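You operate a simulated robot arm through the tools that you are given. There is no shell and no other tool. Be economical: measure what you need, move in short steps, check, and stop when the job is done.

You are at the controls of a simulated two-armed robot. One attempt, no reset.

JOB
Take the bottle cap from the top of the workbench and leave it on top of the fare meter. Take the purple pad on the top of the workbench and put it away on the middle of the store counter. Take the blue spark plug and put it on top of the silver piston. Take the red box and leave it on the low shelf of the workbench. Take the tin marked "bulbs" from the top of the workbench and leave it on the low shelf of the workbench. Put the scrap from the top of the workbench on the rubber block there. Shut the left shallow drawer. Fetch the white pad and set it on the high shelf of the rubber-topped bench. Pick up the blue carton with one hand, pass it to the other hand and put it on the rear shelf of the green rickshaw. Fetch the teal pad and set it on the gold pulley. Do these in any order. Set down upright: purple pad, blue carton, teal pad.

Only the result counts: the job must be done as asked and must still hold three seconds after the hand-in. Knocking over, shifting, dropping, spilling or breaking anything else fails it. A push-on lid holds only when it is set on centred and level and pressed home; a screw cap is set on level and turned clockwise until tight.

ROBOT AND FRAMES
Two 7-joint arms with four-finger grippers on one trunk, on a base that drives. Base frame: it is fixed to the floor where the robot stands at the start and does not move with it; the origin is under the middle of the robot, x ahead of it, y to its left, z up; the surface under the hand at the start is at about z = 840. Readings come in mm, degrees, newtons and seconds.
The left shoulder is at the start at [40, 181, 1204], the right one opposite. With the tool pointing down near the work surface each hand reaches from about 300 to 840 mm from the robot's upright axis, wherever it stands, measured 20 degrees to its own side. Places, roughly: blue carton [250, 1500, 250]; blue spark plug (3x3x9 cm) [500, 300, 900]; bottle cap (5x5x3 cm) [700, 100, 900]; fare meter [750, 750, 750]; gold pulley (6x6x3 cm) [300, 2100, 900]; high shelf of the rubber-topped bench (180x16 cm) [-1600, 6720, 1280]; left shallow drawer [-2200, 6200, 700]; low shelf of the workbench [500, -200, 200]; middle of the store counter (76x24 cm) [-2100, -3020, 900]; purple pad (6x5x6 cm) [700, 300, 900]; rear shelf of the green rickshaw (22x68 cm) [-2100, 3820, 980]; red box [750, -1250, 750]; rubber block (6x6x2 cm) [600, -700, 800]; scrap (3x3x2 cm) [500, -200, 800]; silver piston (6x6x5 cm) [700, 400, 900]; teal pad (5x4x4 cm) [300, 1500, 900]; tin [750, -250, 750]; white pad (8x5x4 cm) [300, 2300, 900]. Payload 3.67 kg a hand.
The TCP of each hand is the grasp point between the finger pads, 28 mm short of the fingertips. In the tool frame z runs along the fingers and y along their closing line. Largest opening 112 mm; the body of the gripper starts 73 mm behind the TCP.
Orientation is that of the tool frame in the base frame, as a unit quaternion [x, y, z, w]. With the fingers straight down and closing along the base's y, the tool's x points along the base's -x, its y along +y and its z along -z.

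CONTROLS
- The arms move only by the tool jog_arm. It takes "left_motion", "right_motion" or both (then of equal length, played together; a hand with none holds still); each is a list of rows, each a list of 7 numbers: the shift along the tool's x, y, z in cm, then the turn, a rotation vector about the tool's x, y, z in degrees, then the opening, from 0 (shut) to 1 (fully open). In form: [[x, y, z, wx, wy, wz, fingers], ...]. A call has 1 to 8 rows; each row shifts and turns the commanded pose from where the row before left it, along the tool's axes as they then stand. Rows are played at 5 a second. More than 50 mm and 8.6 degrees between two rows, or a gripper value outside its range, and nothing of the call is played. A pose out of reach is approached as far as the arm can. The call stops where the force on the tool passes 40 N (or 10 N more than at its start, if that is more) or the arm is blocked; 0.2 s more then pass. Each finger halts on what it meets, pressing with about 26 N; the grip force reading is that of the motor and also rises with nothing between the fingers. The clock runs only during rows and for 0.2 s after the last one: add rows that do not move to give the fingers time. The reply holds the time, the measured pose of the TCP, the force on the tool along the base axes, the opening and the grip force, in the units named above and with some noise, with the torque about the TCP (base axes, N m) and any sound that the robot's microphone picked up.
- Cameras (640 x 400 px; columns grow to the right, rows downward): "scene" is now at [118.9, -3.6, 1415.4]; the picture's right is [-0.10, -1.00, 0.00], its down [-0.69, 0.07, -0.72] and it looks along [0.71, -0.07, -0.70] (base axes); focal length 268 px, centre (320, 200). "left" rides on the left gripper at [60, 18, -104] in its tool frame; the picture's right is [-0.29, 0.96, 0.00], its down [-0.80, -0.24, -0.55] and it looks along [-0.53, -0.16, 0.83] (tool axes); focal length 234 px, centre (320, 200). "right" rides on the right gripper at [60, -18, -104] in its tool frame; the picture's right is [0.29, 0.96, 0.00], its down [-0.80, 0.24, -0.55] and it looks along [-0.53, 0.16, 0.83] (tool axes); focal length 234 px, centre (320, 200). There is no depth. A picture from a camera that has moved, and an enlarged one, comes with that camera's place and axes in the base frame and with its lens. The place of the scene camera against the robot may be out by one fixed shift of up to 25 mm in any direction.
- get_image(camera): a new picture of that camera. It takes no simulated time.
- slide_trunk(by): slides the trunk up (or, below 0, down) by that many mm; the arms and the scene camera ride with it, the base frame stays. It gives what a move gives, with no picture.
- steer(legs): drives the robot by 1 to 6 legs, each [ahead, left, turn to the left] in mm, mm and degrees, along the robot's own axes; the way and the turn of a leg run together, so that a leg with both is an arc; at most 1500 mm and 180 degrees a leg. The arms and the cameras ride along, it lands a little off, and it stops where it bumps. It gives what a move gives.
- turn_head(pan, tilt): turns the head with the scene camera to pan (to the left, within 86 degrees either way) and tilt (down, from -29 to 69), counted from straight ahead of the robot. It gives what a move gives.
- enlarge(camera, box): a new picture of the part [left, top, right, bottom] of that camera's present view, enlarged. It takes no simulated time.
- job_done(): hands the job in; it is judged then, once.

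Work in short steps. Places have to be worked out from the pictures, the camera data and where the tool is seen: move nearer, look again, correct. Check each grasp and each placing, and mend what went wrong. You have 525 turns and 318 pictures in all, those below and enlarged ones among them. Open the grippers and draw the arms clear of the work before you hand the job in, unless the task says otherwise; then end with one line.

The tools are called after "Call:" by a JSON object that holds its "fn" and its "kwargs". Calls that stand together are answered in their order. jog_arm: Moves the arms, as the interface text tells. Its arguments: {"type":"object","properties":{"left_motion":{"type":"array","items":{"type":"array","items":{"type":"number"}}},"right_motion":{"type":"array","items":{"type":"array","items":{"type":"number"}}}},"required":[]} The other tools are called the same way: slide_trunk (by) slides the trunk up or down; steer (legs) drives the base; turn_head (pan, tilt) turns the head that bears the scene camera; get_image (camera) takes a picture; enlarge (camera, box) takes an enlarged picture of a part of a camera's view; job_done () hands the job in.

At the start:

```text
time: 0.0
left_position: [603.7, 348.4, 1139.5]
left_ee_rot: [-0.001, 1.0, 0.0, 0.0]
left_wrist_force: [1.1, 0.0, -0.5]
left_wrist_torque: [-0.02, 0.0, -0.01]
left_width: 111.8
left_grasp_force: 0.1
right_position: [622.4, -220.8, 1086.4]
right_ee_rot: [0.0, 1.0, -0.001, 0.0]
right_wrist_force: [-0.1, -0.1, 0.1]
right_wrist_torque: [-0.02, 0.01, 0.0]
right_width: 112.1
right_grasp_force: 0.0
trunk travel left (down, up): [-325.0, 189.0]
robot x, y, heading: [-0.2, -1.7, -0.0]
head pan, tilt: [-5.5, 44.1]
```

scene: 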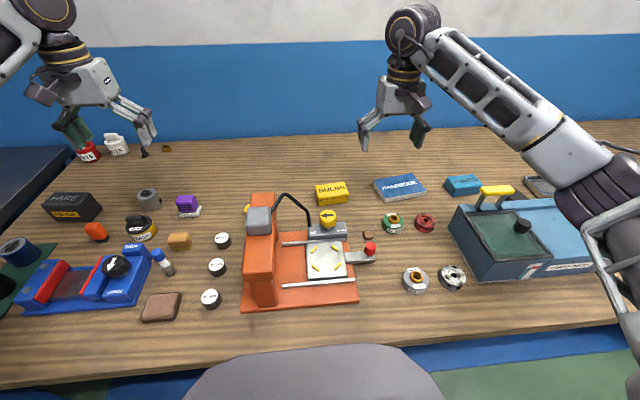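
right: 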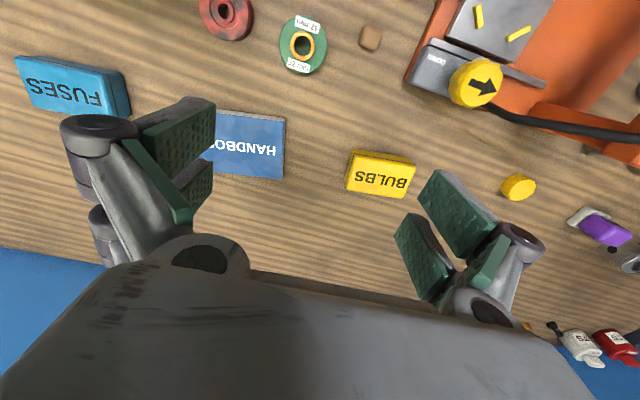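
left: 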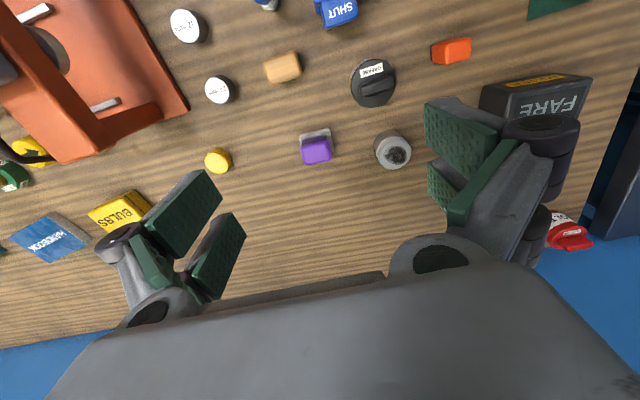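

I'll start by looking closely at the workbench in both halves.

Call:
{"fn": "enlarge", "kwargs": {"camera": "scene", "box": [0, 120, 240, 340]}}

Call:
{"fn": "enlarge", "kwargs": {"camera": "scene", "box": [220, 150, 480, 320]}}

Call:
{"fn": "turn_head", "kwargs": {"pan": -60, "tilt": 40}}

Call:
{"fn": "get_image", "kwargs": {"camera": "scene"}}

```text
1.82 times, centred on (120, 230) of scene
camera zoom: at [118.9, -3.6, 1415.4], right [-0.1, -1.0, 0.0], down [-0.69, 0.07, -0.72], along [0.71, -0.07, -0.7], focal length 488 px, centre (684, 146)
```

zoom: 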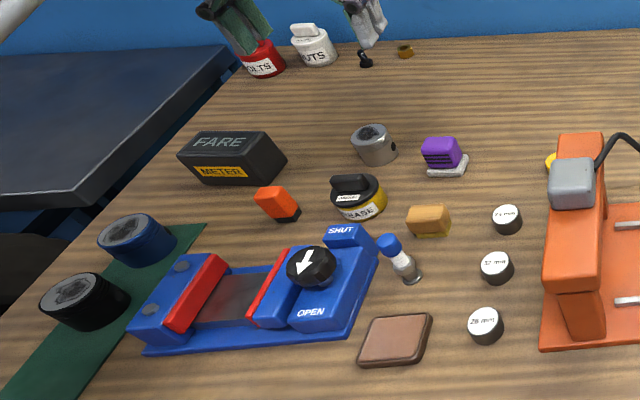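

```text
2.35 times, centred on (350, 235) of scene
camera zoom: at [118.9, -3.6, 1415.4], right [-0.1, -1.0, 0.0], down [-0.69, 0.07, -0.72], along [0.71, -0.07, -0.7], focal length 631 px, centre (249, 118)
```

zoom: 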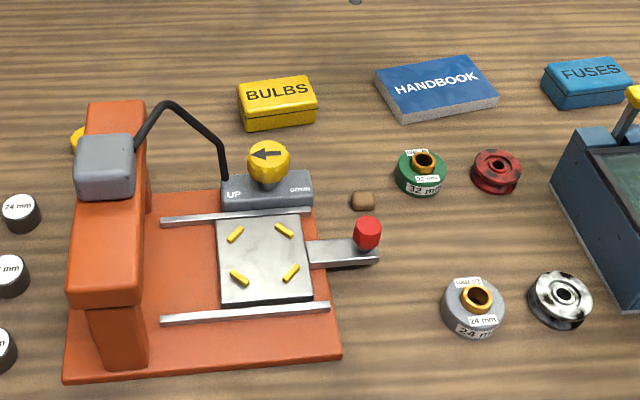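

```text
time: 1.2
left_position: [604.0, 347.4, 1138.1]
left_ee_rot: [-0.001, 1.0, 0.0, 0.001]
left_wrist_force: [0.4, -0.7, 0.0]
left_wrist_torque: [0.01, -0.04, -0.01]
left_width: 111.8
left_grasp_force: 0.0
right_position: [623.1, -219.7, 1085.8]
right_ee_rot: [-0.001, 1.0, 0.0, 0.001]
right_wrist_force: [0.1, -0.2, 0.6]
right_wrist_torque: [-0.03, -0.02, -0.01]
right_width: 112.3
right_grasp_force: 0.1
trunk travel left (down, up): [-325.0, 189.0]
robot x, y, heading: [0.4, 0.9, -0.0]
head pan, tilt: [-60.0, 40.0]
```

```text
312 pictures are left
camera scene: at [79.9, -69.2, 1421.4], right [-0.87, -0.5, 0.0], down [-0.32, 0.56, -0.77], along [0.38, -0.66, -0.64], focal length 268 px, centre (320, 200)
```

scene: 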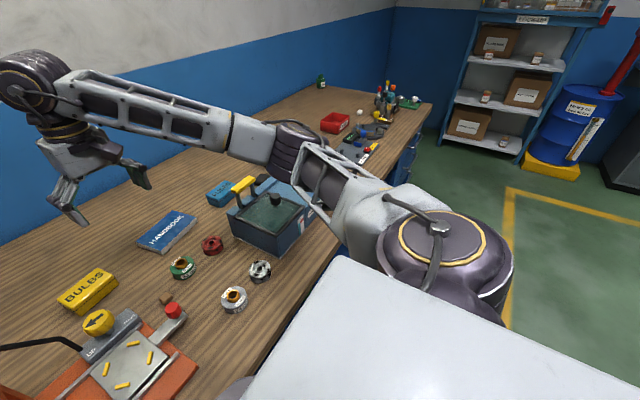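

Workbench mapped roughly; I drive left 300 mm to reach the spark plug, piston and fare meter with the left arm, and look again.

Call:
{"fn": "steer", "kwargs": {"legs": [[0, 250, 0]]}}

Call:
{"fn": "turn_head", "kwargs": {"pan": 20, "tilt": 45}}

Call:
{"fn": "get_image", "kwargs": {"camera": "scene"}}

Call:
{"fn": "get_image", "kwargs": {"camera": "left"}}

```text
time: 3.1
left_position: [600.9, 605.7, 1139.0]
left_ee_rot: [-0.004, 1.0, 0.0, 0.0]
left_wrist_force: [0.4, 0.3, -0.5]
left_wrist_torque: [-0.03, -0.01, 0.01]
left_width: 112.2
left_grasp_force: 0.0
right_position: [623.0, 38.1, 1087.0]
right_ee_rot: [-0.003, 1.0, -0.001, 0.0]
right_wrist_force: [0.5, -0.1, -0.9]
right_wrist_torque: [-0.01, -0.01, 0.01]
right_width: 112.1
right_grasp_force: 0.1
trunk travel left (down, up): [-325.0, 189.0]
robot x, y, heading: [-4.6, 254.8, 0.3]
head pan, tilt: [-60.0, 40.0]
```

```text
time: 4.6
left_position: [601.4, 605.4, 1139.7]
left_ee_rot: [-0.004, 1.0, 0.001, 0.0]
left_wrist_force: [-0.1, 0.0, 0.2]
left_wrist_torque: [0.01, -0.05, -0.01]
left_width: 111.9
left_grasp_force: 0.0
right_position: [623.8, 39.2, 1085.8]
right_ee_rot: [-0.002, 1.0, 0.0, 0.0]
right_wrist_force: [0.1, 0.4, 0.3]
right_wrist_torque: [-0.03, -0.01, -0.03]
right_width: 112.1
right_grasp_force: 0.0
trunk travel left (down, up): [-325.0, 189.0]
robot x, y, heading: [-2.8, 251.1, 0.4]
head pan, tilt: [20.0, 45.0]
```

```text
311 pictures are left
camera scene: at [112.8, 287.0, 1414.2], right [0.35, -0.94, 0.0], down [-0.66, -0.24, -0.71], along [0.66, 0.25, -0.71], focal length 268 px, centre (320, 200)
```

scene: 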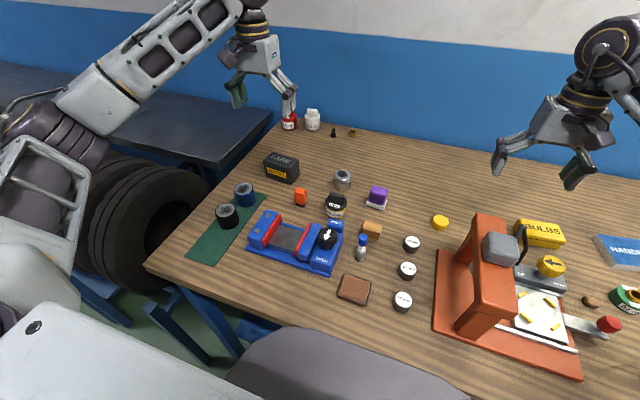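

```text
310 pictures are left
camera left: at [540.4, 623.9, 1242.0], right [0.28, 0.96, 0.0], down [0.8, -0.23, 0.55], along [0.53, -0.16, -0.83], focal length 234 px, centre (320, 200)
```

left: 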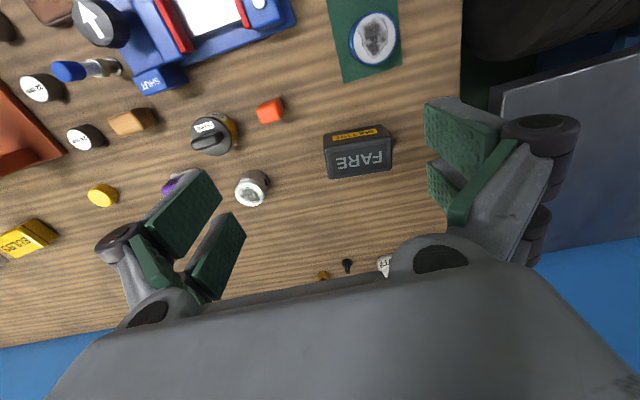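

The plug is at about [484, 322]; it sits close to the vise in y, so I'll grip it along x. First I move above it, then turn the tool 90°.

Call:
{"fn": "jog_arm", "kwargs": {"left_motion": [[1.67, -4.04, 1.4, 0, 0, 0, 0.6], [1.67, -4.04, 1.4, 0, 0, 0, 0.6], [1.67, -4.04, 1.4, 0, 0, 0, 0.6], [1.67, -4.04, 1.4, 0, 0, 0, 0.6], [1.67, -4.04, 1.4, 0, 0, 0, 0.6], [1.67, -4.04, 1.4, 0, 0, 0, 0.6], [1.67, -4.04, 1.4, 0, 0, 0, 0.6]]}}

Call:
{"fn": "jog_arm", "kwargs": {"left_motion": [[0, 0, 0, 0, 0, 8.5, 0.6], [0, 0, 0, 0, 0, 8.5, 0.6], [0, 0, 0, 0, 0, 8.5, 0.6], [0, 0, 0, 0, 0, 8.5, 0.6], [0, 0, 0, 0, 0, 8.5, 0.6], [0, 0, 0, 0, 0, 8.5, 0.6], [0, 0, 0, 0, 0, 8.5, 0.6], [0, 0, 0, 0, 0, 8.5, 0.6]]}}

Call:
{"fn": "jog_arm", "kwargs": {"left_motion": [[0, 0, 0, 0, 0, 8.5, 0.6], [0, 0, 0, 0, 0, 8.5, 0.6], [0, 0, 0, 0, 0, 5, 0.6], [0, 0, 0, 0, 0, 0, 0.6]]}}

Call:
{"fn": "get_image", "kwargs": {"camera": "left"}}

```text
time: 6.2
left_position: [485.0, 319.7, 1045.3]
left_ee_rot: [-0.004, 1.0, 0.0, 0.001]
left_wrist_force: [-0.4, -0.2, 0.0]
left_wrist_torque: [0.02, -0.01, -0.02]
left_width: 67.2
left_grasp_force: 0.1
right_position: [623.8, 36.5, 1085.6]
right_ee_rot: [-0.004, 1.0, 0.002, 0.0]
right_wrist_force: [0.3, 0.3, -0.6]
right_wrist_torque: [0.01, 0.01, -0.02]
right_width: 111.9
right_grasp_force: 0.1
trunk travel left (down, up): [-325.0, 189.0]
robot x, y, heading: [0.4, 254.9, 0.2]
head pan, tilt: [20.0, 45.0]
```

```text
time: 8.0
left_position: [485.1, 320.2, 1040.8]
left_ee_rot: [0.559, 0.829, 0.0, 0.0]
left_wrist_force: [0.0, 0.0, 0.2]
left_wrist_torque: [0.0, 0.02, -0.01]
left_width: 67.0
left_grasp_force: 0.0
right_position: [623.2, 37.8, 1085.9]
right_ee_rot: [-0.003, 1.0, 0.0, 0.0]
right_wrist_force: [0.0, 1.0, 0.3]
right_wrist_torque: [0.04, -0.02, 0.01]
right_width: 111.9
right_grasp_force: 0.1
trunk travel left (down, up): [-325.0, 189.0]
robot x, y, heading: [-1.4, 254.2, 0.3]
head pan, tilt: [20.0, 45.0]
```

```text
time: 9.0
left_position: [486.2, 321.2, 1040.7]
left_ee_rot: [0.705, 0.709, 0.0, 0.0]
left_wrist_force: [-0.9, 0.7, 0.5]
left_wrist_torque: [0.03, 0.02, -0.03]
left_width: 67.3
left_grasp_force: 0.1
right_position: [624.6, 37.8, 1085.2]
right_ee_rot: [-0.003, 1.0, 0.001, 0.0]
right_wrist_force: [-0.2, -0.1, -0.1]
right_wrist_torque: [0.0, 0.0, 0.01]
right_width: 112.0
right_grasp_force: 0.1
trunk travel left (down, up): [-325.0, 189.0]
robot x, y, heading: [-2.3, 252.9, 0.3]
head pan, tilt: [20.0, 45.0]
```

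```text
309 pictures are left
camera left: at [503.0, 382.6, 1143.4], right [0.96, -0.28, 0.0], down [-0.24, -0.8, 0.55], along [-0.16, -0.53, -0.83], focal length 234 px, centre (320, 200)
```

left: 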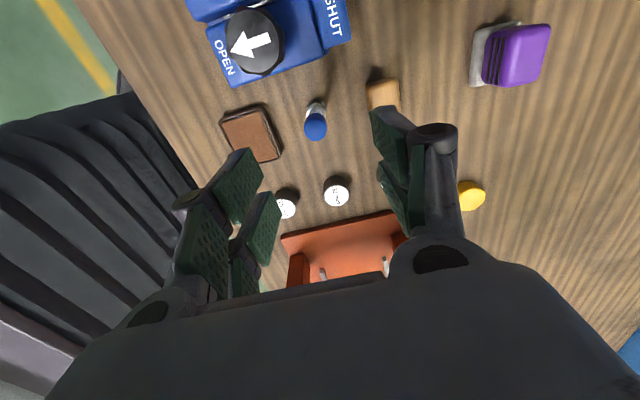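

Plug axis is about [480, 322]. I descend with the fingers straddling it in x, then close.

Call:
{"fn": "jog_arm", "kwargs": {"left_motion": [[0, -0.6, 4, 0, 0, 0, 0.6], [0, 0, 4, 0, 0, 0, 0.6], [0, 0, 4, 0, 0, 0, 0.6], [0, 0, 2.3, 0, 0, 0, 0.6], [0, 0, 0, 0, 0, 0, 0.6]]}}

Call:
{"fn": "get_image", "kwargs": {"camera": "left"}}

```text
time: 10.2
left_position: [479.3, 321.3, 897.5]
left_ee_rot: [0.704, 0.71, -0.001, 0.0]
left_wrist_force: [-0.5, -0.5, 0.8]
left_wrist_torque: [0.0, 0.01, 0.01]
left_width: 67.1
left_grasp_force: 0.1
right_position: [623.6, 37.4, 1086.1]
right_ee_rot: [-0.003, 1.0, 0.0, 0.0]
right_wrist_force: [-0.9, 0.2, 0.6]
right_wrist_torque: [0.01, 0.04, -0.01]
right_width: 111.9
right_grasp_force: 0.1
trunk travel left (down, up): [-325.0, 189.0]
robot x, y, heading: [-7.1, 248.9, 0.1]
head pan, tilt: [20.0, 45.0]
```

```text
308 pictures are left
camera left: at [497.0, 382.4, 1000.6], right [0.96, -0.28, 0.0], down [-0.23, -0.8, 0.55], along [-0.16, -0.53, -0.83], focal length 234 px, centre (320, 200)
```

left: 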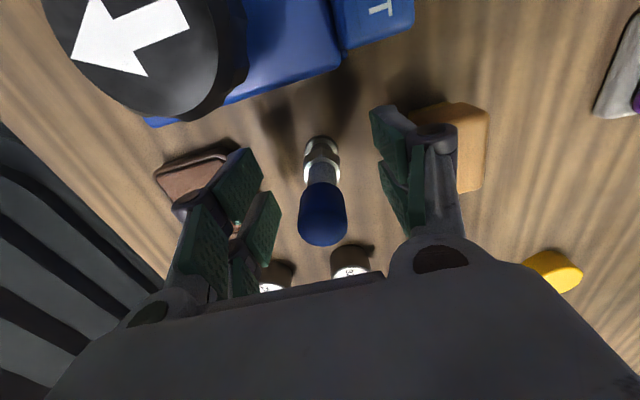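

The plug is centred between the fingers; close and lift.

Call:
{"fn": "jog_arm", "kwargs": {"left_motion": [[0, 0, 0, 0, 0, 0, 0.1], [0, 0, 0, 0, 0, 0, 0.1], [0, 0, 0, 0, 0, 0, 0.1], [0, 0, 0, 0, 0, 0, 0.1]]}}

Call:
{"fn": "jog_arm", "kwargs": {"left_motion": [[0, 0, -3, 0, 0, 0, 0.1], [0, 0, -4, 0, 0, 0, 0.1], [0, 0, -4, 0, 0, 0, 0.1], [0, 0, 0, 0, 0, 0, 0.1]]}}

Call:
{"fn": "get_image", "kwargs": {"camera": "left"}}

Call:
{"fn": "get_image", "kwargs": {"camera": "scene"}}

```text
time: 11.2
left_position: [479.0, 321.9, 896.3]
left_ee_rot: [0.704, 0.71, 0.0, 0.0]
left_wrist_force: [-0.5, -0.4, 0.0]
left_wrist_torque: [0.02, 0.0, 0.05]
left_width: 22.0
left_grasp_force: 25.7
right_position: [624.0, 37.1, 1085.6]
right_ee_rot: [-0.003, 1.0, 0.0, 0.0]
right_wrist_force: [-0.2, -1.0, -0.2]
right_wrist_torque: [0.01, -0.01, -0.03]
right_width: 111.9
right_grasp_force: 0.1
trunk travel left (down, up): [-325.0, 189.0]
robot x, y, heading: [1.7, 253.3, 0.3]
head pan, tilt: [20.0, 45.0]
```

```text
time: 12.2
left_position: [480.5, 322.6, 1009.0]
left_ee_rot: [0.705, 0.71, -0.001, -0.001]
left_wrist_force: [-0.4, 0.5, -1.1]
left_wrist_torque: [0.03, 0.04, 0.01]
left_width: 21.8
left_grasp_force: 26.0
right_position: [624.0, 37.3, 1085.5]
right_ee_rot: [-0.003, 1.0, 0.0, -0.001]
right_wrist_force: [0.1, 1.1, 0.1]
right_wrist_torque: [0.0, -0.04, 0.02]
right_width: 112.0
right_grasp_force: 0.1
trunk travel left (down, up): [-325.0, 189.0]
robot x, y, heading: [0.6, 257.3, 0.3]
head pan, tilt: [20.0, 45.0]
```

```text
307 pictures are left
camera left: at [498.4, 383.3, 1111.7], right [0.96, -0.28, 0.0], down [-0.23, -0.8, 0.55], along [-0.16, -0.53, -0.83], focal length 234 px, centre (320, 200)
```

left: 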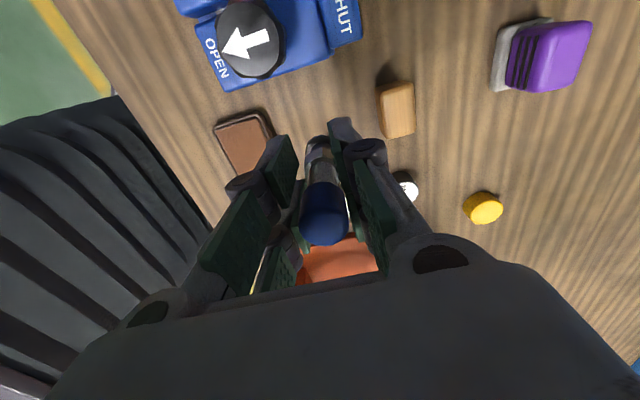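

```text
306 pictures are left
camera scene: at [113.0, 287.4, 1414.1], right [0.35, -0.94, 0.0], down [-0.66, -0.25, -0.71], along [0.66, 0.25, -0.71], focal length 268 px, centre (320, 200)
```

scene: 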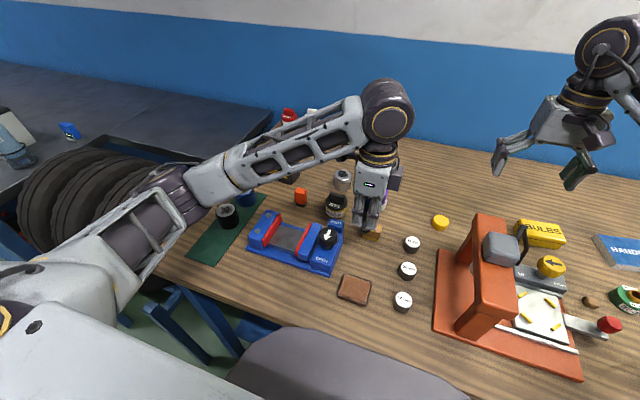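

Plug held (bottom ≈57 mm below TCP). Move above the piston at ~[715, 447] and look.

Call:
{"fn": "jog_arm", "kwargs": {"left_motion": [[2.05, 3.9, -0.3, 0, 0, 0, 0.1], [2.05, 3.9, -0.3, 0, 0, 0, 0.1], [2.05, 3.9, -0.3, 0, 0, 0, 0.1], [2.05, 3.9, -0.3, 0, 0, 0, 0.1], [2.05, 3.9, 0, 0, 0, 0, 0.1], [2.05, 3.9, 0, 0, 0, 0, 0.1], [0, 0, 0, 0, 0, 0, 0.1], [0, 0, 0, 0, 0, 0, 0.1]]}}

Call:
{"fn": "get_image", "kwargs": {"camera": "left"}}

```text
time: 14.0
left_position: [713.2, 445.0, 1020.8]
left_ee_rot: [0.705, 0.709, 0.001, 0.0]
left_wrist_force: [0.2, -0.3, -0.8]
left_wrist_torque: [-0.01, 0.02, 0.01]
left_width: 22.1
left_grasp_force: 26.4
right_position: [625.1, 37.8, 1085.7]
right_ee_rot: [-0.003, 1.0, 0.0, -0.002]
right_wrist_force: [0.0, 0.3, 0.2]
right_wrist_torque: [0.02, 0.01, -0.03]
right_width: 111.7
right_grasp_force: 0.1
trunk travel left (down, up): [-325.0, 189.0]
robot x, y, heading: [-1.7, 256.9, 0.3]
head pan, tilt: [20.0, 45.0]
```

```text
305 pictures are left
camera left: at [730.7, 506.8, 1124.0], right [0.96, -0.28, 0.0], down [-0.23, -0.8, 0.55], along [-0.16, -0.53, -0.83], focal length 234 px, centre (320, 200)
```

left: 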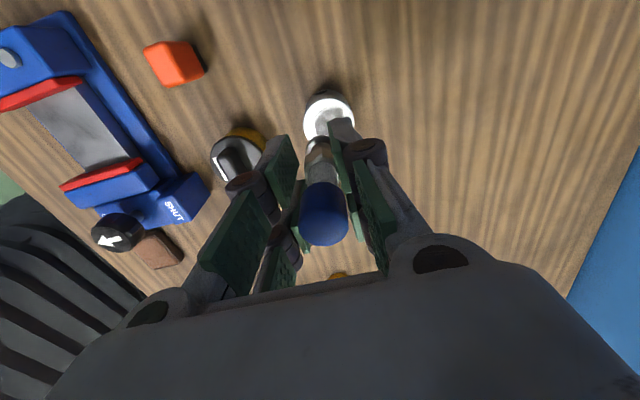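

Enlarging to find the piston's top centre.

Call:
{"fn": "enlarge", "kwargs": {"camera": "left", "box": [260, 70, 400, 160]}}

Call:
{"fn": "enlarge", "kwargs": {"camera": "scene", "box": [260, 130, 420, 230]}}

```text
4.44 times, centred on (330, 115) of left
camera zoom: at [730.7, 506.8, 1124.0], right [0.96, -0.28, 0.0], down [-0.23, -0.8, 0.55], along [-0.16, -0.53, -0.83], focal length 1041 px, centre (276, 578)
```

zoom: 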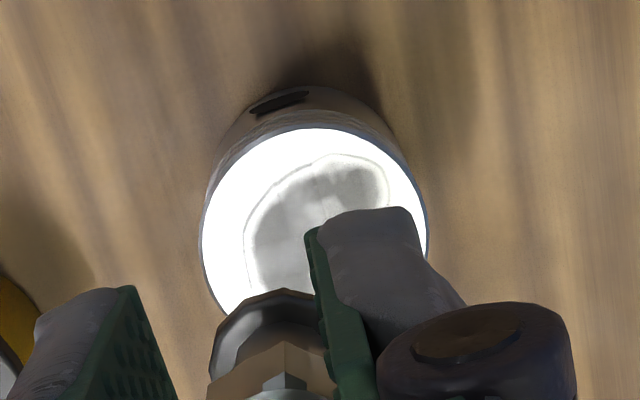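

```text
4.00 times, centred on (340, 180) of scene
camera zoom: at [113.2, 287.0, 1414.1], right [0.35, -0.94, 0.0], down [-0.66, -0.25, -0.71], along [0.66, 0.25, -0.71], focal length 1073 px, centre (240, 280)
```

zoom: 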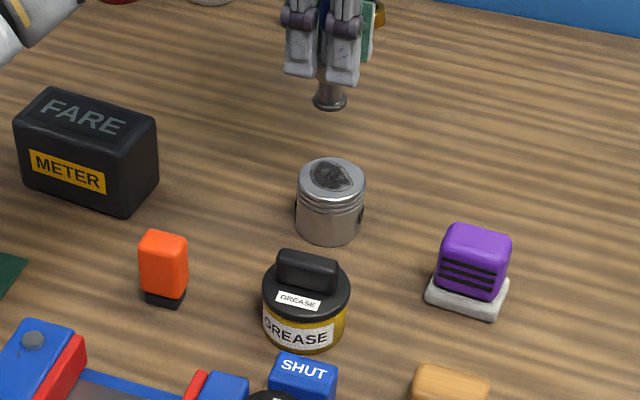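

Piston top centre ≈[719.5, 442, 890]. Align and descend carefully until contact.

Call:
{"fn": "jog_arm", "kwargs": {"left_motion": [[-0.3, 0.65, 2, 0, 0, 0, 0.1], [0, 0, 2.3, 0, 0, 0, 0.1], [0, 0, 2, 0, 0, 0, 0.1], [0, 0, 0, 0, 0, 0, 0.1]]}}

Call:
{"fn": "enlarge", "kwargs": {"camera": "left", "box": [240, 80, 400, 180]}}

Call:
{"fn": "enlarge", "kwargs": {"camera": "scene", "box": [260, 130, 420, 230]}}

```text
time: 15.0
left_position: [718.4, 442.8, 958.1]
left_ee_rot: [0.704, 0.71, 0.0, 0.001]
left_wrist_force: [-0.6, 0.8, -1.0]
left_wrist_torque: [-0.01, -0.03, 0.0]
left_width: 22.0
left_grasp_force: 26.6
right_position: [622.5, 37.7, 1085.1]
right_ee_rot: [-0.003, 1.0, 0.0, 0.0]
right_wrist_force: [0.7, 1.3, -0.4]
right_wrist_torque: [0.02, 0.01, 0.0]
right_width: 111.9
right_grasp_force: 0.0
trunk travel left (down, up): [-325.0, 189.0]
robot x, y, heading: [-1.9, 252.5, 0.5]
head pan, tilt: [20.0, 45.0]
```

```text
4.00 times, centred on (320, 130) of left
camera zoom: at [736.4, 504.2, 1060.5], right [0.96, -0.28, 0.0], down [-0.23, -0.8, 0.55], along [-0.16, -0.53, -0.83], focal length 937 px, centre (320, 480)
```

zoom: 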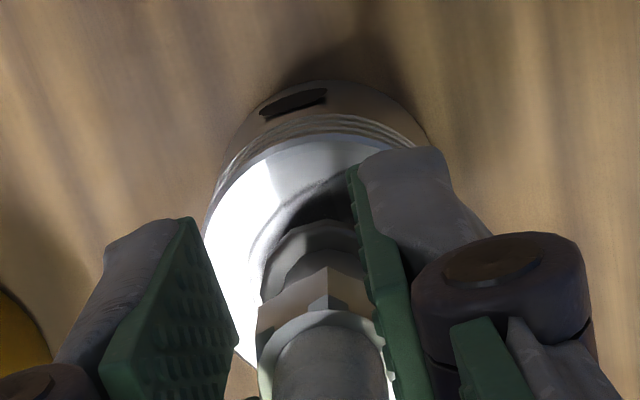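

```text
4.00 times, centred on (340, 180) of scene
camera zoom: at [112.9, 286.9, 1414.2], right [0.35, -0.94, 0.0], down [-0.66, -0.25, -0.71], along [0.66, 0.25, -0.71], focal length 1073 px, centre (240, 280)
```

zoom: 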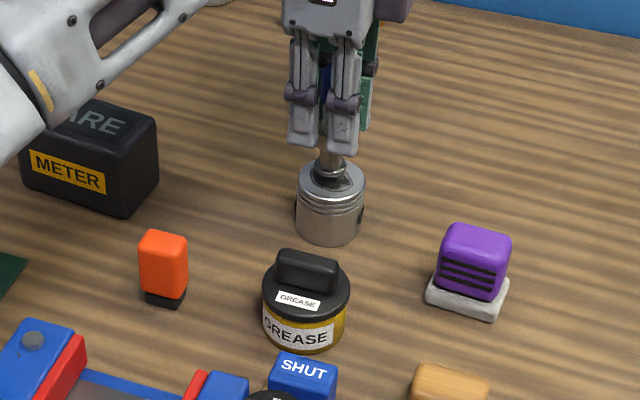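

Aligned with the piston. Lower in small steps to contact.

Call:
{"fn": "jog_arm", "kwargs": {"left_motion": [[0, 0, 0.4, 0, 0, 0, 0.1], [0, 0, 0.4, 0, 0, 0, 0.1], [0, 0, 0.2, 0, 0, 0, 0.1], [0, 0, 0, 0, 0, 0, 0.1]]}}

```text
time: 16.0
left_position: [719.2, 442.9, 947.9]
left_ee_rot: [0.705, 0.709, 0.0, 0.002]
left_wrist_force: [0.1, -0.4, 0.5]
left_wrist_torque: [-0.01, -0.02, -0.01]
left_width: 21.7
left_grasp_force: 25.7
right_position: [623.9, 37.3, 1085.7]
right_ee_rot: [-0.003, 1.0, 0.0, 0.001]
right_wrist_force: [0.6, 0.2, 0.4]
right_wrist_torque: [0.01, 0.02, 0.02]
right_width: 112.2
right_grasp_force: 0.1
trunk travel left (down, up): [-325.0, 189.0]
robot x, y, heading: [0.3, 255.0, 0.4]
head pan, tilt: [20.0, 45.0]
```

Call:
{"fn": "jog_arm", "kwargs": {"left_motion": [[0, 0, 0.2, 0, 0, 0, 0.1], [0, 0, 0.2, 0, 0, 0, 0.1], [0, 0, 0.2, 0, 0, 0, 0.1], [0, 0, 0, 0, 0, 0, 0.1]]}}

Call:
{"fn": "enlarge", "kwargs": {"camera": "scene", "box": [300, 140, 380, 190]}}

```text
time: 17.0
left_position: [717.2, 442.3, 943.1]
left_ee_rot: [0.705, 0.709, 0.0, 0.001]
left_wrist_force: [1.2, -1.5, 14.9]
left_wrist_torque: [-0.09, -0.08, 0.0]
left_width: 18.9
left_grasp_force: 26.2
right_position: [622.6, 35.9, 1086.6]
right_ee_rot: [-0.003, 1.0, 0.0, 0.001]
right_wrist_force: [0.1, 0.3, 0.4]
right_wrist_torque: [-0.01, -0.02, 0.01]
right_width: 112.2
right_grasp_force: 0.1
trunk travel left (down, up): [-325.0, 189.0]
robot x, y, heading: [-0.0, 254.9, 0.0]
head pan, tilt: [20.0, 45.0]
```

```text
8.00 times, centred on (340, 165) of scene
camera zoom: at [111.2, 286.5, 1414.3], right [0.35, -0.94, 0.0], down [-0.66, -0.25, -0.71], along [0.66, 0.25, -0.71], focal length 2146 px, centre (160, 480)
```

zoom: 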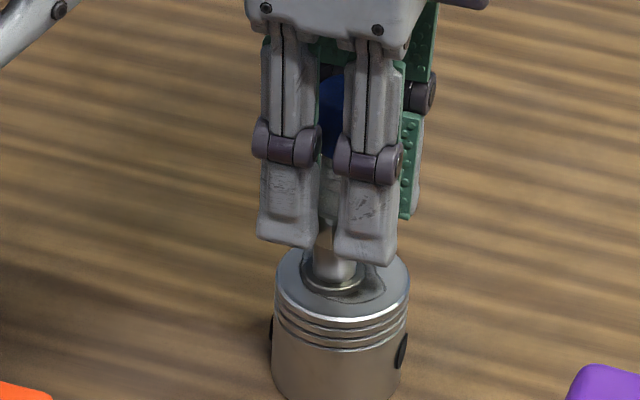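

Contact at z≈943. Release slowly and withdraw upward.

Call:
{"fn": "jog_arm", "kwargs": {"left_motion": [[0, 0, -0.15, 0, 0, 0, 0.1], [0, 0, 0, 0, 0, 0, 0.25], [0, 0, 0, 0, 0, 0, 0.4], [0, 0, 0, 0, 0, 0, 0.5], [0, 0, 0, 0, 0, 0, 0.5], [0, 0, -3, 0, 0, 0, 0.5], [0, 0, -4, 0, 0, 0, 0.5], [0, 0, -4, 0, 0, 0, 0.5]]}}

Call:
{"fn": "enlarge", "kwargs": {"camera": "scene", "box": [260, 120, 420, 220]}}

Call:
{"fn": "get_image", "kwargs": {"camera": "left"}}

```text
time: 18.8
left_position: [717.1, 442.3, 1051.7]
left_ee_rot: [0.705, 0.709, 0.0, 0.0]
left_wrist_force: [0.4, -0.1, 0.6]
left_wrist_torque: [0.02, -0.03, 0.05]
left_width: 56.1
left_grasp_force: 0.0
right_position: [624.0, 37.7, 1085.8]
right_ee_rot: [-0.002, 1.0, 0.0, -0.001]
right_wrist_force: [-0.5, 0.3, 0.1]
right_wrist_torque: [0.02, 0.01, -0.02]
right_width: 112.0
right_grasp_force: 0.0
trunk travel left (down, up): [-325.0, 189.0]
robot x, y, heading: [-2.6, 254.0, 0.4]
head pan, tilt: [20.0, 45.0]
```

```text
4.00 times, centred on (340, 170) of scene
camera zoom: at [112.2, 286.6, 1414.3], right [0.35, -0.94, 0.0], down [-0.66, -0.25, -0.71], along [0.66, 0.25, -0.71], focal length 1073 px, centre (240, 320)
```

zoom: 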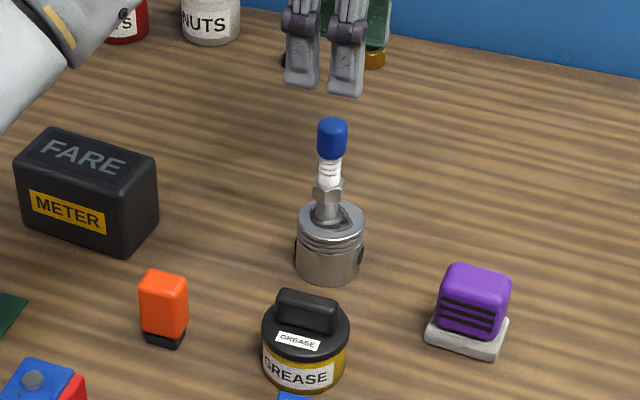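

```text
298 pictures are left
camera left: at [734.5, 502.9, 1155.1], right [0.96, -0.28, 0.0], down [-0.24, -0.8, 0.55], along [-0.16, -0.53, -0.83], focal length 234 px, centre (320, 200)
```

left: 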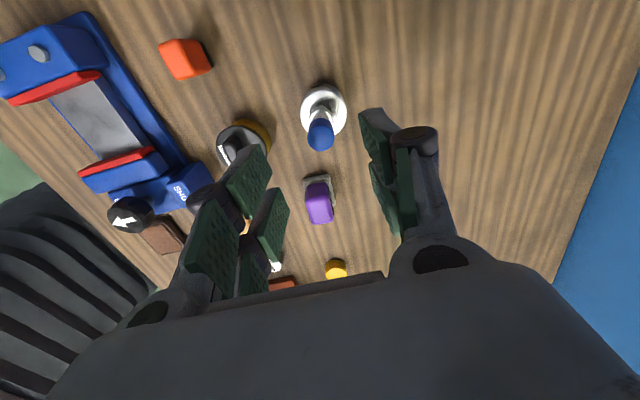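

Spark plug stands on the piston. Next the bottle cap (~[654,152]); I move the right arm aside and bring the left over the cap.

Call:
{"fn": "jog_arm", "kwargs": {"left_motion": [[0, 0, 0, 0, 0, 0, 0.7], [0, 0, 0, 0, 0, 0, 0.7], [0, 0, 0, 0, 0, 0, 0.7], [0, 0, 0, 0, 0, 0, 0.7]], "right_motion": [[0, -4.5, -1, 0, 0, 0, 1], [0, -4.5, -1, 0, 0, 0, 1], [0, -4.5, -1, 0, 0, 0, 1], [0, -4.5, 0, 0, 0, 0, 1]]}}

Call:
{"fn": "jog_arm", "kwargs": {"left_motion": [[-3.96, -0.89, 0, 0, 0, 0, 0.7], [-3.96, -0.89, 0.5, 0, 0, 0, 0.7], [-3.96, -0.89, 0.9, 0, 0, 0, 0.7], [-3.96, -0.89, 0.9, 0, 0, 0, 0.7], [-3.96, -0.89, 0.9, 0, 0, 0, 0.7], [-3.96, -0.89, 0.9, 0, 0, 0, 0.7], [-3.96, -0.89, 0.9, 0, 0, 0, 0.7], [0, 0, 0, 0, 0, 0, 0.7]]}}

Call:
{"fn": "get_image", "kwargs": {"camera": "left"}}

```text
time: 19.8
left_position: [717.4, 442.4, 1052.2]
left_ee_rot: [0.705, 0.709, 0.001, 0.0]
left_wrist_force: [-0.1, 0.5, 0.3]
left_wrist_torque: [0.07, -0.03, 0.05]
left_width: 78.3
left_grasp_force: 0.1
right_position: [625.5, -144.7, 1115.7]
right_ee_rot: [-0.003, 1.0, 0.001, 0.0]
right_wrist_force: [0.5, -0.6, 0.2]
right_wrist_torque: [0.02, -0.03, -0.01]
right_width: 111.8
right_grasp_force: 0.1
trunk travel left (down, up): [-325.0, 189.0]
robot x, y, heading: [0.1, 255.2, 0.4]
head pan, tilt: [20.0, 45.0]
```

```text
time: 21.6
left_position: [658.1, 168.1, 1002.1]
left_ee_rot: [0.705, 0.709, 0.0, 0.0]
left_wrist_force: [0.1, -0.1, -0.5]
left_wrist_torque: [-0.03, 0.0, -0.01]
left_width: 78.5
left_grasp_force: 0.0
right_position: [625.4, -139.6, 1115.0]
right_ee_rot: [-0.002, 1.0, -0.001, 0.0]
right_wrist_force: [-0.5, 0.0, -0.1]
right_wrist_torque: [0.02, 0.03, 0.0]
right_width: 112.2
right_grasp_force: 0.0
trunk travel left (down, up): [-325.0, 189.0]
robot x, y, heading: [-4.2, 256.9, 0.3]
head pan, tilt: [20.0, 45.0]
```

```text
297 pictures are left
camera left: at [674.7, 228.2, 1105.0], right [0.96, -0.28, 0.0], down [-0.23, -0.8, 0.55], along [-0.16, -0.53, -0.83], focal length 234 px, centre (320, 200)
```

left: 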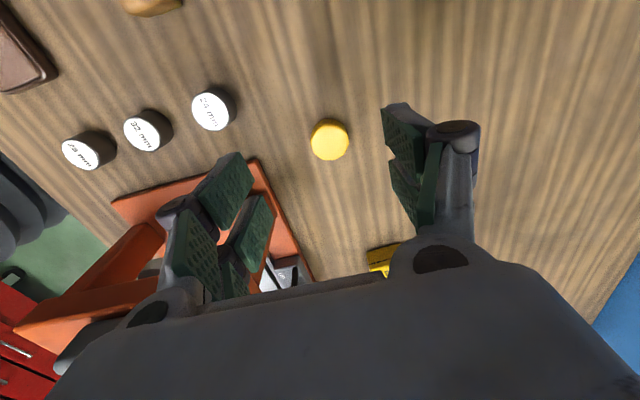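

Cap at ≈[660,144], Ø~43. Descend and grip low.

Call:
{"fn": "jog_arm", "kwargs": {"left_motion": [[-2.4, 0.2, 4, 0, 0, 0, 0.7], [0, 0, 4, 0, 0, 0, 0.7], [0, 0, 3, 0, 0, 0, 0.7], [0, 0, 1.9, 0, 0, 0, 0.7], [0, 0, 0, 0, 0, 0, 0.7]]}}

Call:
{"fn": "get_image", "kwargs": {"camera": "left"}}

```text
time: 22.8
left_position: [660.6, 140.1, 873.7]
left_ee_rot: [0.706, 0.708, -0.001, 0.0]
left_wrist_force: [-0.4, 0.0, 0.7]
left_wrist_torque: [0.0, -0.04, 0.01]
left_width: 78.3
left_grasp_force: 0.1
right_position: [625.4, -141.5, 1115.0]
right_ee_rot: [-0.003, 1.0, 0.0, 0.0]
right_wrist_force: [1.6, 0.4, -0.3]
right_wrist_torque: [0.0, -0.02, 0.01]
right_width: 112.0
right_grasp_force: 0.2
trunk travel left (down, up): [-325.0, 189.0]
robot x, y, heading: [-2.2, 256.1, 0.3]
head pan, tilt: [20.0, 45.0]
```

```text
296 pictures are left
camera left: at [677.8, 201.0, 975.7], right [0.96, -0.28, 0.0], down [-0.24, -0.8, 0.55], along [-0.16, -0.53, -0.83], focal length 234 px, centre (320, 200)
```

left: 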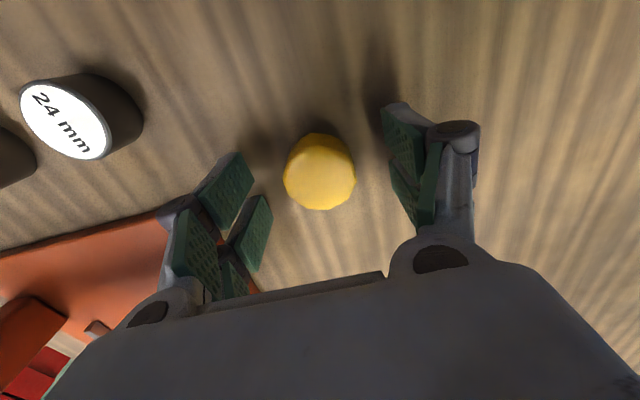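

Nearly centred; shift 4 mm in +y, close and lift.

Call:
{"fn": "jog_arm", "kwargs": {"left_motion": [[0.4, 0, 0.2, 0, 0, 0, 0.7], [0, 0, 0, 0, 0, 0, 0.25], [0, 0, 0, 0, 0, 0, 0.25], [0, 0, 0, 0, 0, 0, 0.25], [0, 0, 0, 0, 0, 0, 0.25], [0, 0, -3, 0, 0, 0, 0.25], [0, 0, -4, 0, 0, 0, 0.25], [0, 0, -4, 0, 0, 0, 0.25]]}}

Call:
{"fn": "get_image", "kwargs": {"camera": "left"}}

```text
time: 24.6
left_position: [660.3, 143.9, 980.8]
left_ee_rot: [0.704, 0.71, 0.0, -0.001]
left_wrist_force: [0.0, 0.8, 0.2]
left_wrist_torque: [0.0, 0.0, -0.01]
left_width: 38.9
left_grasp_force: 25.9
right_position: [626.0, -141.2, 1114.6]
right_ee_rot: [-0.003, 1.0, 0.0, 0.0]
right_wrist_force: [-0.5, 0.3, -0.1]
right_wrist_torque: [-0.03, 0.0, -0.02]
right_width: 112.0
right_grasp_force: 0.0
trunk travel left (down, up): [-325.0, 189.0]
robot x, y, heading: [1.1, 256.8, 0.4]
head pan, tilt: [20.0, 45.0]
```

```text
295 pictures are left
camera left: at [678.9, 205.8, 1083.5], right [0.96, -0.28, 0.0], down [-0.23, -0.8, 0.55], along [-0.16, -0.53, -0.83], focal length 234 px, centre (320, 200)
```

left: 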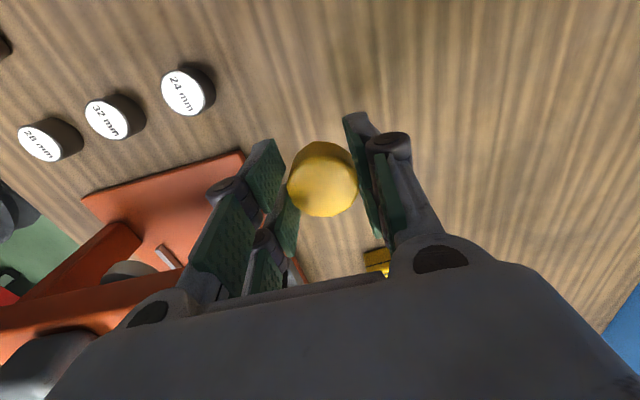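

Cap held. Raise and carry over to the fare meter.

Call:
{"fn": "jog_arm", "kwargs": {"left_motion": [[0, 0, -4, 0, 0, 0, 0.25], [0, 0, -4, 0, 0, 0, 0.25], [4.4, 0.3, 0, 0, 0, 0, 0.25], [4.4, 0.3, 0, 0, 0, 0, 0.25], [4.4, 0.3, 0, 0, 0, 0, 0.25], [4.4, 0.3, 0, 0, 0, 0, 0.25], [4.4, 0.3, 0, 0, 0, 0, 0.25], [4.4, 0.3, 0, 0, 0, 0, 0.25]]}}

Call:
{"fn": "jog_arm", "kwargs": {"left_motion": [[4.5, 0.4, 0, 0, 0, 0, 0.25], [4.5, 0.4, 0, 0, 0, 0, 0.25], [4.4, 0.4, 0, 0, 0, 0, 0.25], [4.5, 0.4, 0, 0, 0, 0, 0.25], [4.5, 0.3, 0, 0, 0, 0, 0.25], [0, 0, 0, 0, 0, 0, 0.25]]}}

Call:
{"fn": "get_image", "kwargs": {"camera": "left"}}

Call:
{"fn": "enlarge", "kwargs": {"camera": "scene", "box": [200, 100, 360, 200]}}

```text
time: 26.4
left_position: [676.9, 413.2, 1061.1]
left_ee_rot: [0.705, 0.709, 0.0, 0.0]
left_wrist_force: [-0.3, -0.2, -0.3]
left_wrist_torque: [-0.05, -0.01, -0.03]
left_width: 39.1
left_grasp_force: 26.1
right_position: [624.0, -139.9, 1115.3]
right_ee_rot: [-0.003, 1.0, -0.001, 0.0]
right_wrist_force: [-0.9, 0.7, 0.5]
right_wrist_torque: [0.02, 0.01, -0.02]
right_width: 111.9
right_grasp_force: 0.0
trunk travel left (down, up): [-325.0, 189.0]
robot x, y, heading: [0.8, 253.1, 0.3]
head pan, tilt: [20.0, 45.0]
```

```text
time: 27.8
left_position: [696.1, 632.5, 1063.3]
left_ee_rot: [0.706, 0.709, 0.0, 0.001]
left_wrist_force: [0.1, 0.4, -1.2]
left_wrist_torque: [0.01, 0.0, 0.0]
left_width: 39.0
left_grasp_force: 25.8
right_position: [625.2, -143.2, 1115.0]
right_ee_rot: [-0.002, 1.0, 0.0, 0.0]
right_wrist_force: [0.7, -0.4, -0.2]
right_wrist_torque: [0.0, -0.01, -0.04]
right_width: 111.7
right_grasp_force: 0.0
trunk travel left (down, up): [-325.0, 189.0]
robot x, y, heading: [-0.5, 255.0, 0.2]
head pan, tilt: [20.0, 45.0]
```

```text
294 pictures are left
camera left: at [713.7, 693.1, 1165.9], right [0.96, -0.28, 0.0], down [-0.23, -0.8, 0.55], along [-0.16, -0.53, -0.83], focal length 234 px, centre (320, 200)
```

left: 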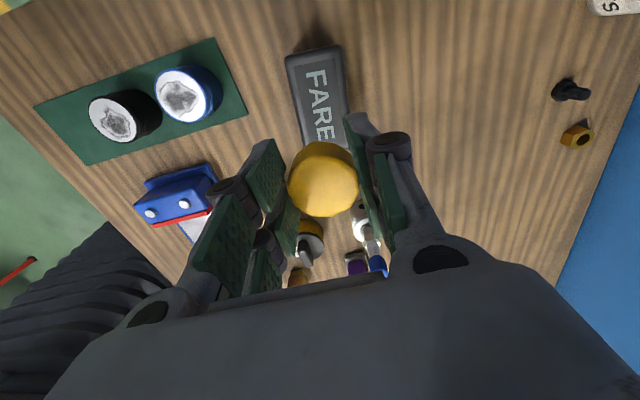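

```text
4.00 times, centred on (280, 150) of scene
camera zoom: at [112.9, 286.2, 1414.2], right [0.35, -0.94, 0.0], down [-0.66, -0.24, -0.71], along [0.66, 0.25, -0.71], focal length 1073 px, centre (480, 400)
```

zoom: 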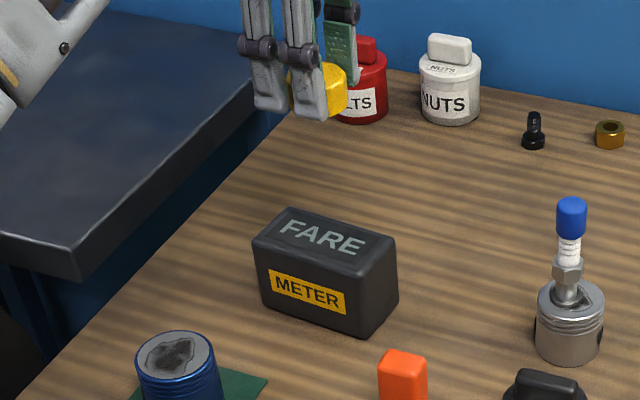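

Fare meter top centre ≈[699,641], z≈905. Align and descend.

Call:
{"fn": "jog_arm", "kwargs": {"left_motion": [[0.85, 0.3, 3, 0, 0, 0, 0.25], [0, 0, 4, 0, 0, 0, 0.25], [0, 0, 3.5, 0, 0, 0, 0.25], [0, 0, 0, 0, 0, 0, 0.25]]}}

Call:
{"fn": "enlarge", "kwargs": {"camera": "scene", "box": [200, 100, 360, 200]}}

Call:
{"fn": "get_image", "kwargs": {"camera": "left"}}

```text
time: 28.8
left_position: [696.0, 644.6, 956.1]
left_ee_rot: [0.705, 0.709, 0.0, -0.001]
left_wrist_force: [0.2, -0.3, 0.5]
left_wrist_torque: [0.01, -0.01, 0.01]
left_width: 39.0
left_grasp_force: 25.9
right_position: [624.8, -141.0, 1115.2]
right_ee_rot: [-0.003, 1.0, 0.0, 0.0]
right_wrist_force: [-0.6, 0.3, 0.7]
right_wrist_torque: [0.06, 0.0, 0.0]
right_width: 112.0
right_grasp_force: 0.2
trunk travel left (down, up): [-325.0, 189.0]
robot x, y, heading: [-1.6, 259.0, 0.4]
head pan, tilt: [20.0, 45.0]
```

```text
4.00 times, centred on (280, 150) of scene
camera zoom: at [112.7, 286.9, 1414.2], right [0.35, -0.94, 0.0], down [-0.66, -0.25, -0.71], along [0.66, 0.25, -0.71], focal length 1073 px, centre (480, 400)
```

zoom: 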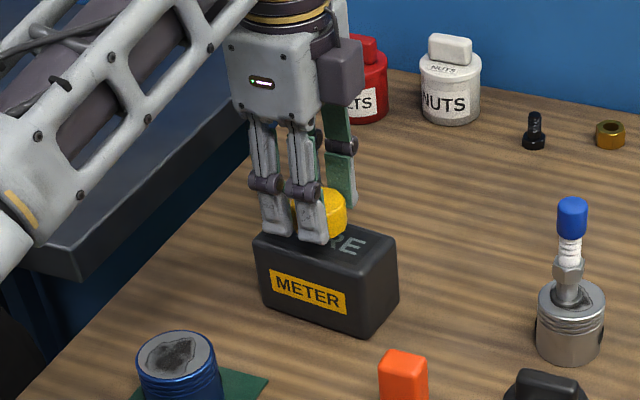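

```text
291 pictures are left
camera left: at [713.8, 705.1, 1059.3], right [0.96, -0.28, 0.0], down [-0.23, -0.8, 0.55], along [-0.16, -0.53, -0.83], focal length 234 px, centre (320, 200)
```

left: 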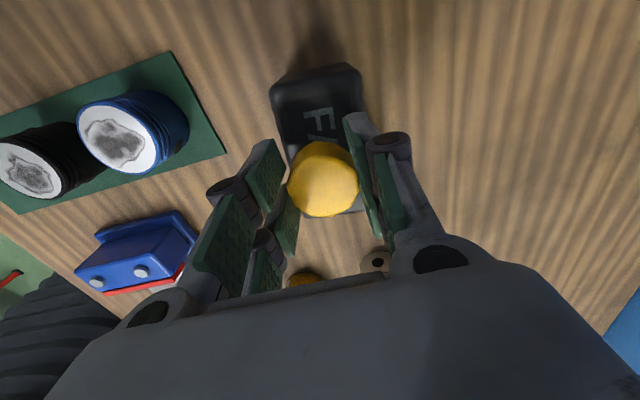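

Centred. Lower in small steps to contact.

Call:
{"fn": "jog_arm", "kwargs": {"left_motion": [[0, 0.15, 0.5, 0, 0, 0, 0.25], [0, 0, 0.4, 0, 0, 0, 0.25], [0, 0, 0.3, 0, 0, 0, 0.25], [0, 0, 0.3, 0, 0, 0, 0.25], [0, 0, 0, 0, 0, 0, 0.25]]}}

```text
time: 30.0
left_position: [697.7, 643.8, 941.2]
left_ee_rot: [0.705, 0.709, 0.0, 0.0]
left_wrist_force: [-0.4, 0.1, 0.6]
left_wrist_torque: [0.01, -0.01, -0.02]
left_width: 38.7
left_grasp_force: 26.2
right_position: [624.9, -141.0, 1115.2]
right_ee_rot: [-0.003, 1.0, 0.0, 0.0]
right_wrist_force: [-0.3, -0.4, 0.4]
right_wrist_torque: [-0.02, -0.01, -0.01]
right_width: 112.0
right_grasp_force: 0.1
trunk travel left (down, up): [-325.0, 189.0]
robot x, y, heading: [5.5, 256.2, 0.4]
head pan, tilt: [20.0, 45.0]
```

Call:
{"fn": "jog_arm", "kwargs": {"left_motion": [[0, 0, 0.25, 0, 0, 0, 0.25], [0, 0, 0.25, 0, 0, 0, 0.25], [0, 0, 0.2, 0, 0, 0, 0.25], [0, 0, 0, 0, 0, 0, 0.25]]}}

```text
time: 31.0
left_position: [699.9, 641.1, 936.2]
left_ee_rot: [0.705, 0.71, 0.001, 0.001]
left_wrist_force: [5.1, 2.6, 21.6]
left_wrist_torque: [-0.05, -0.14, 0.03]
left_width: 39.6
left_grasp_force: 25.9
right_position: [623.6, -142.4, 1116.5]
right_ee_rot: [-0.003, 1.0, 0.0, 0.002]
right_wrist_force: [0.4, 0.7, -1.1]
right_wrist_torque: [0.0, -0.02, 0.0]
right_width: 112.1
right_grasp_force: 0.1
trunk travel left (down, up): [-325.0, 189.0]
robot x, y, heading: [-2.4, 253.8, 0.1]
head pan, tilt: [20.0, 45.0]
```

Contact; release and withdraw.

Call:
{"fn": "jog_arm", "kwargs": {"left_motion": [[0, 0, -0.2, 0, 0, 0, 0.25], [0, 0, 0, 0, 0, 0, 0.42], [0, 0, 0, 0, 0, 0, 0.6], [0, 0, 0, 0, 0, 0, 0.7], [0, 0, 0, 0, 0, 0, 0.7], [0, 0, -3, 0, 0, 0, 0.7], [0, 0, -4, 0, 0, 0, 0.7], [0, 0, -4, 0, 0, 0, 0.7]]}}

Call:
{"fn": "enlarge", "kwargs": {"camera": "scene", "box": [200, 100, 360, 200]}}

Call:
{"fn": "get_image", "kwargs": {"camera": "left"}}

```text
time: 32.8
left_position: [696.3, 645.9, 1045.0]
left_ee_rot: [0.705, 0.709, -0.001, -0.001]
left_wrist_force: [0.1, -0.3, -0.1]
left_wrist_torque: [0.0, 0.01, -0.01]
left_width: 78.2
left_grasp_force: 0.1
right_position: [625.9, -142.4, 1115.5]
right_ee_rot: [-0.003, 1.0, 0.0, 0.001]
right_wrist_force: [0.4, -0.4, -0.3]
right_wrist_torque: [-0.02, -0.01, -0.01]
right_width: 111.8
right_grasp_force: 0.0
trunk travel left (down, up): [-325.0, 189.0]
robot x, y, heading: [-1.0, 252.7, 0.4]
head pan, tilt: [20.0, 45.0]
```

```text
4.00 times, centred on (280, 150) of scene
camera zoom: at [112.2, 286.7, 1414.2], right [0.35, -0.94, 0.0], down [-0.66, -0.25, -0.71], along [0.66, 0.25, -0.71], focal length 1073 px, centre (480, 400)
```

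zoom: 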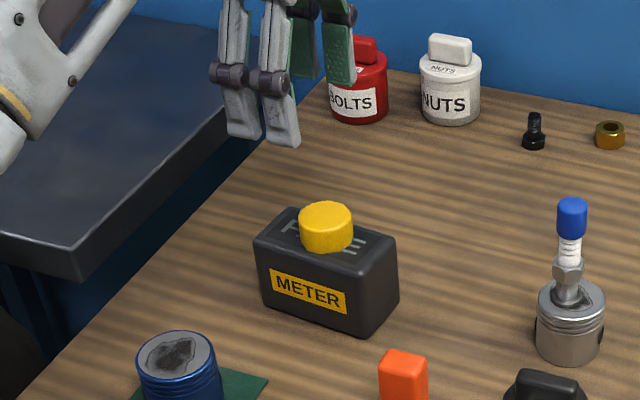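

```text
289 pictures are left
camera left: at [714.6, 706.7, 1147.9], right [0.96, -0.28, 0.0], down [-0.23, -0.8, 0.55], along [-0.16, -0.53, -0.83], focal length 234 px, centre (320, 200)
```

left: 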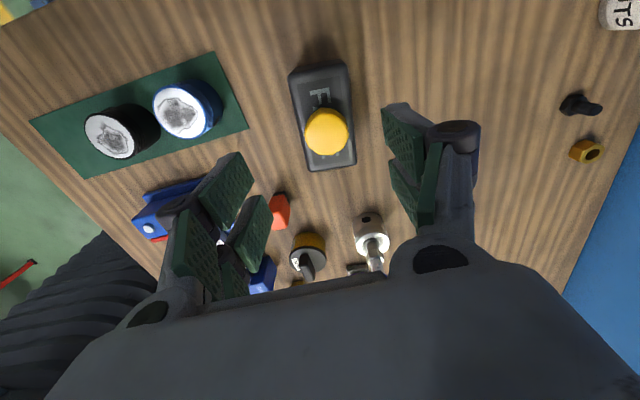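

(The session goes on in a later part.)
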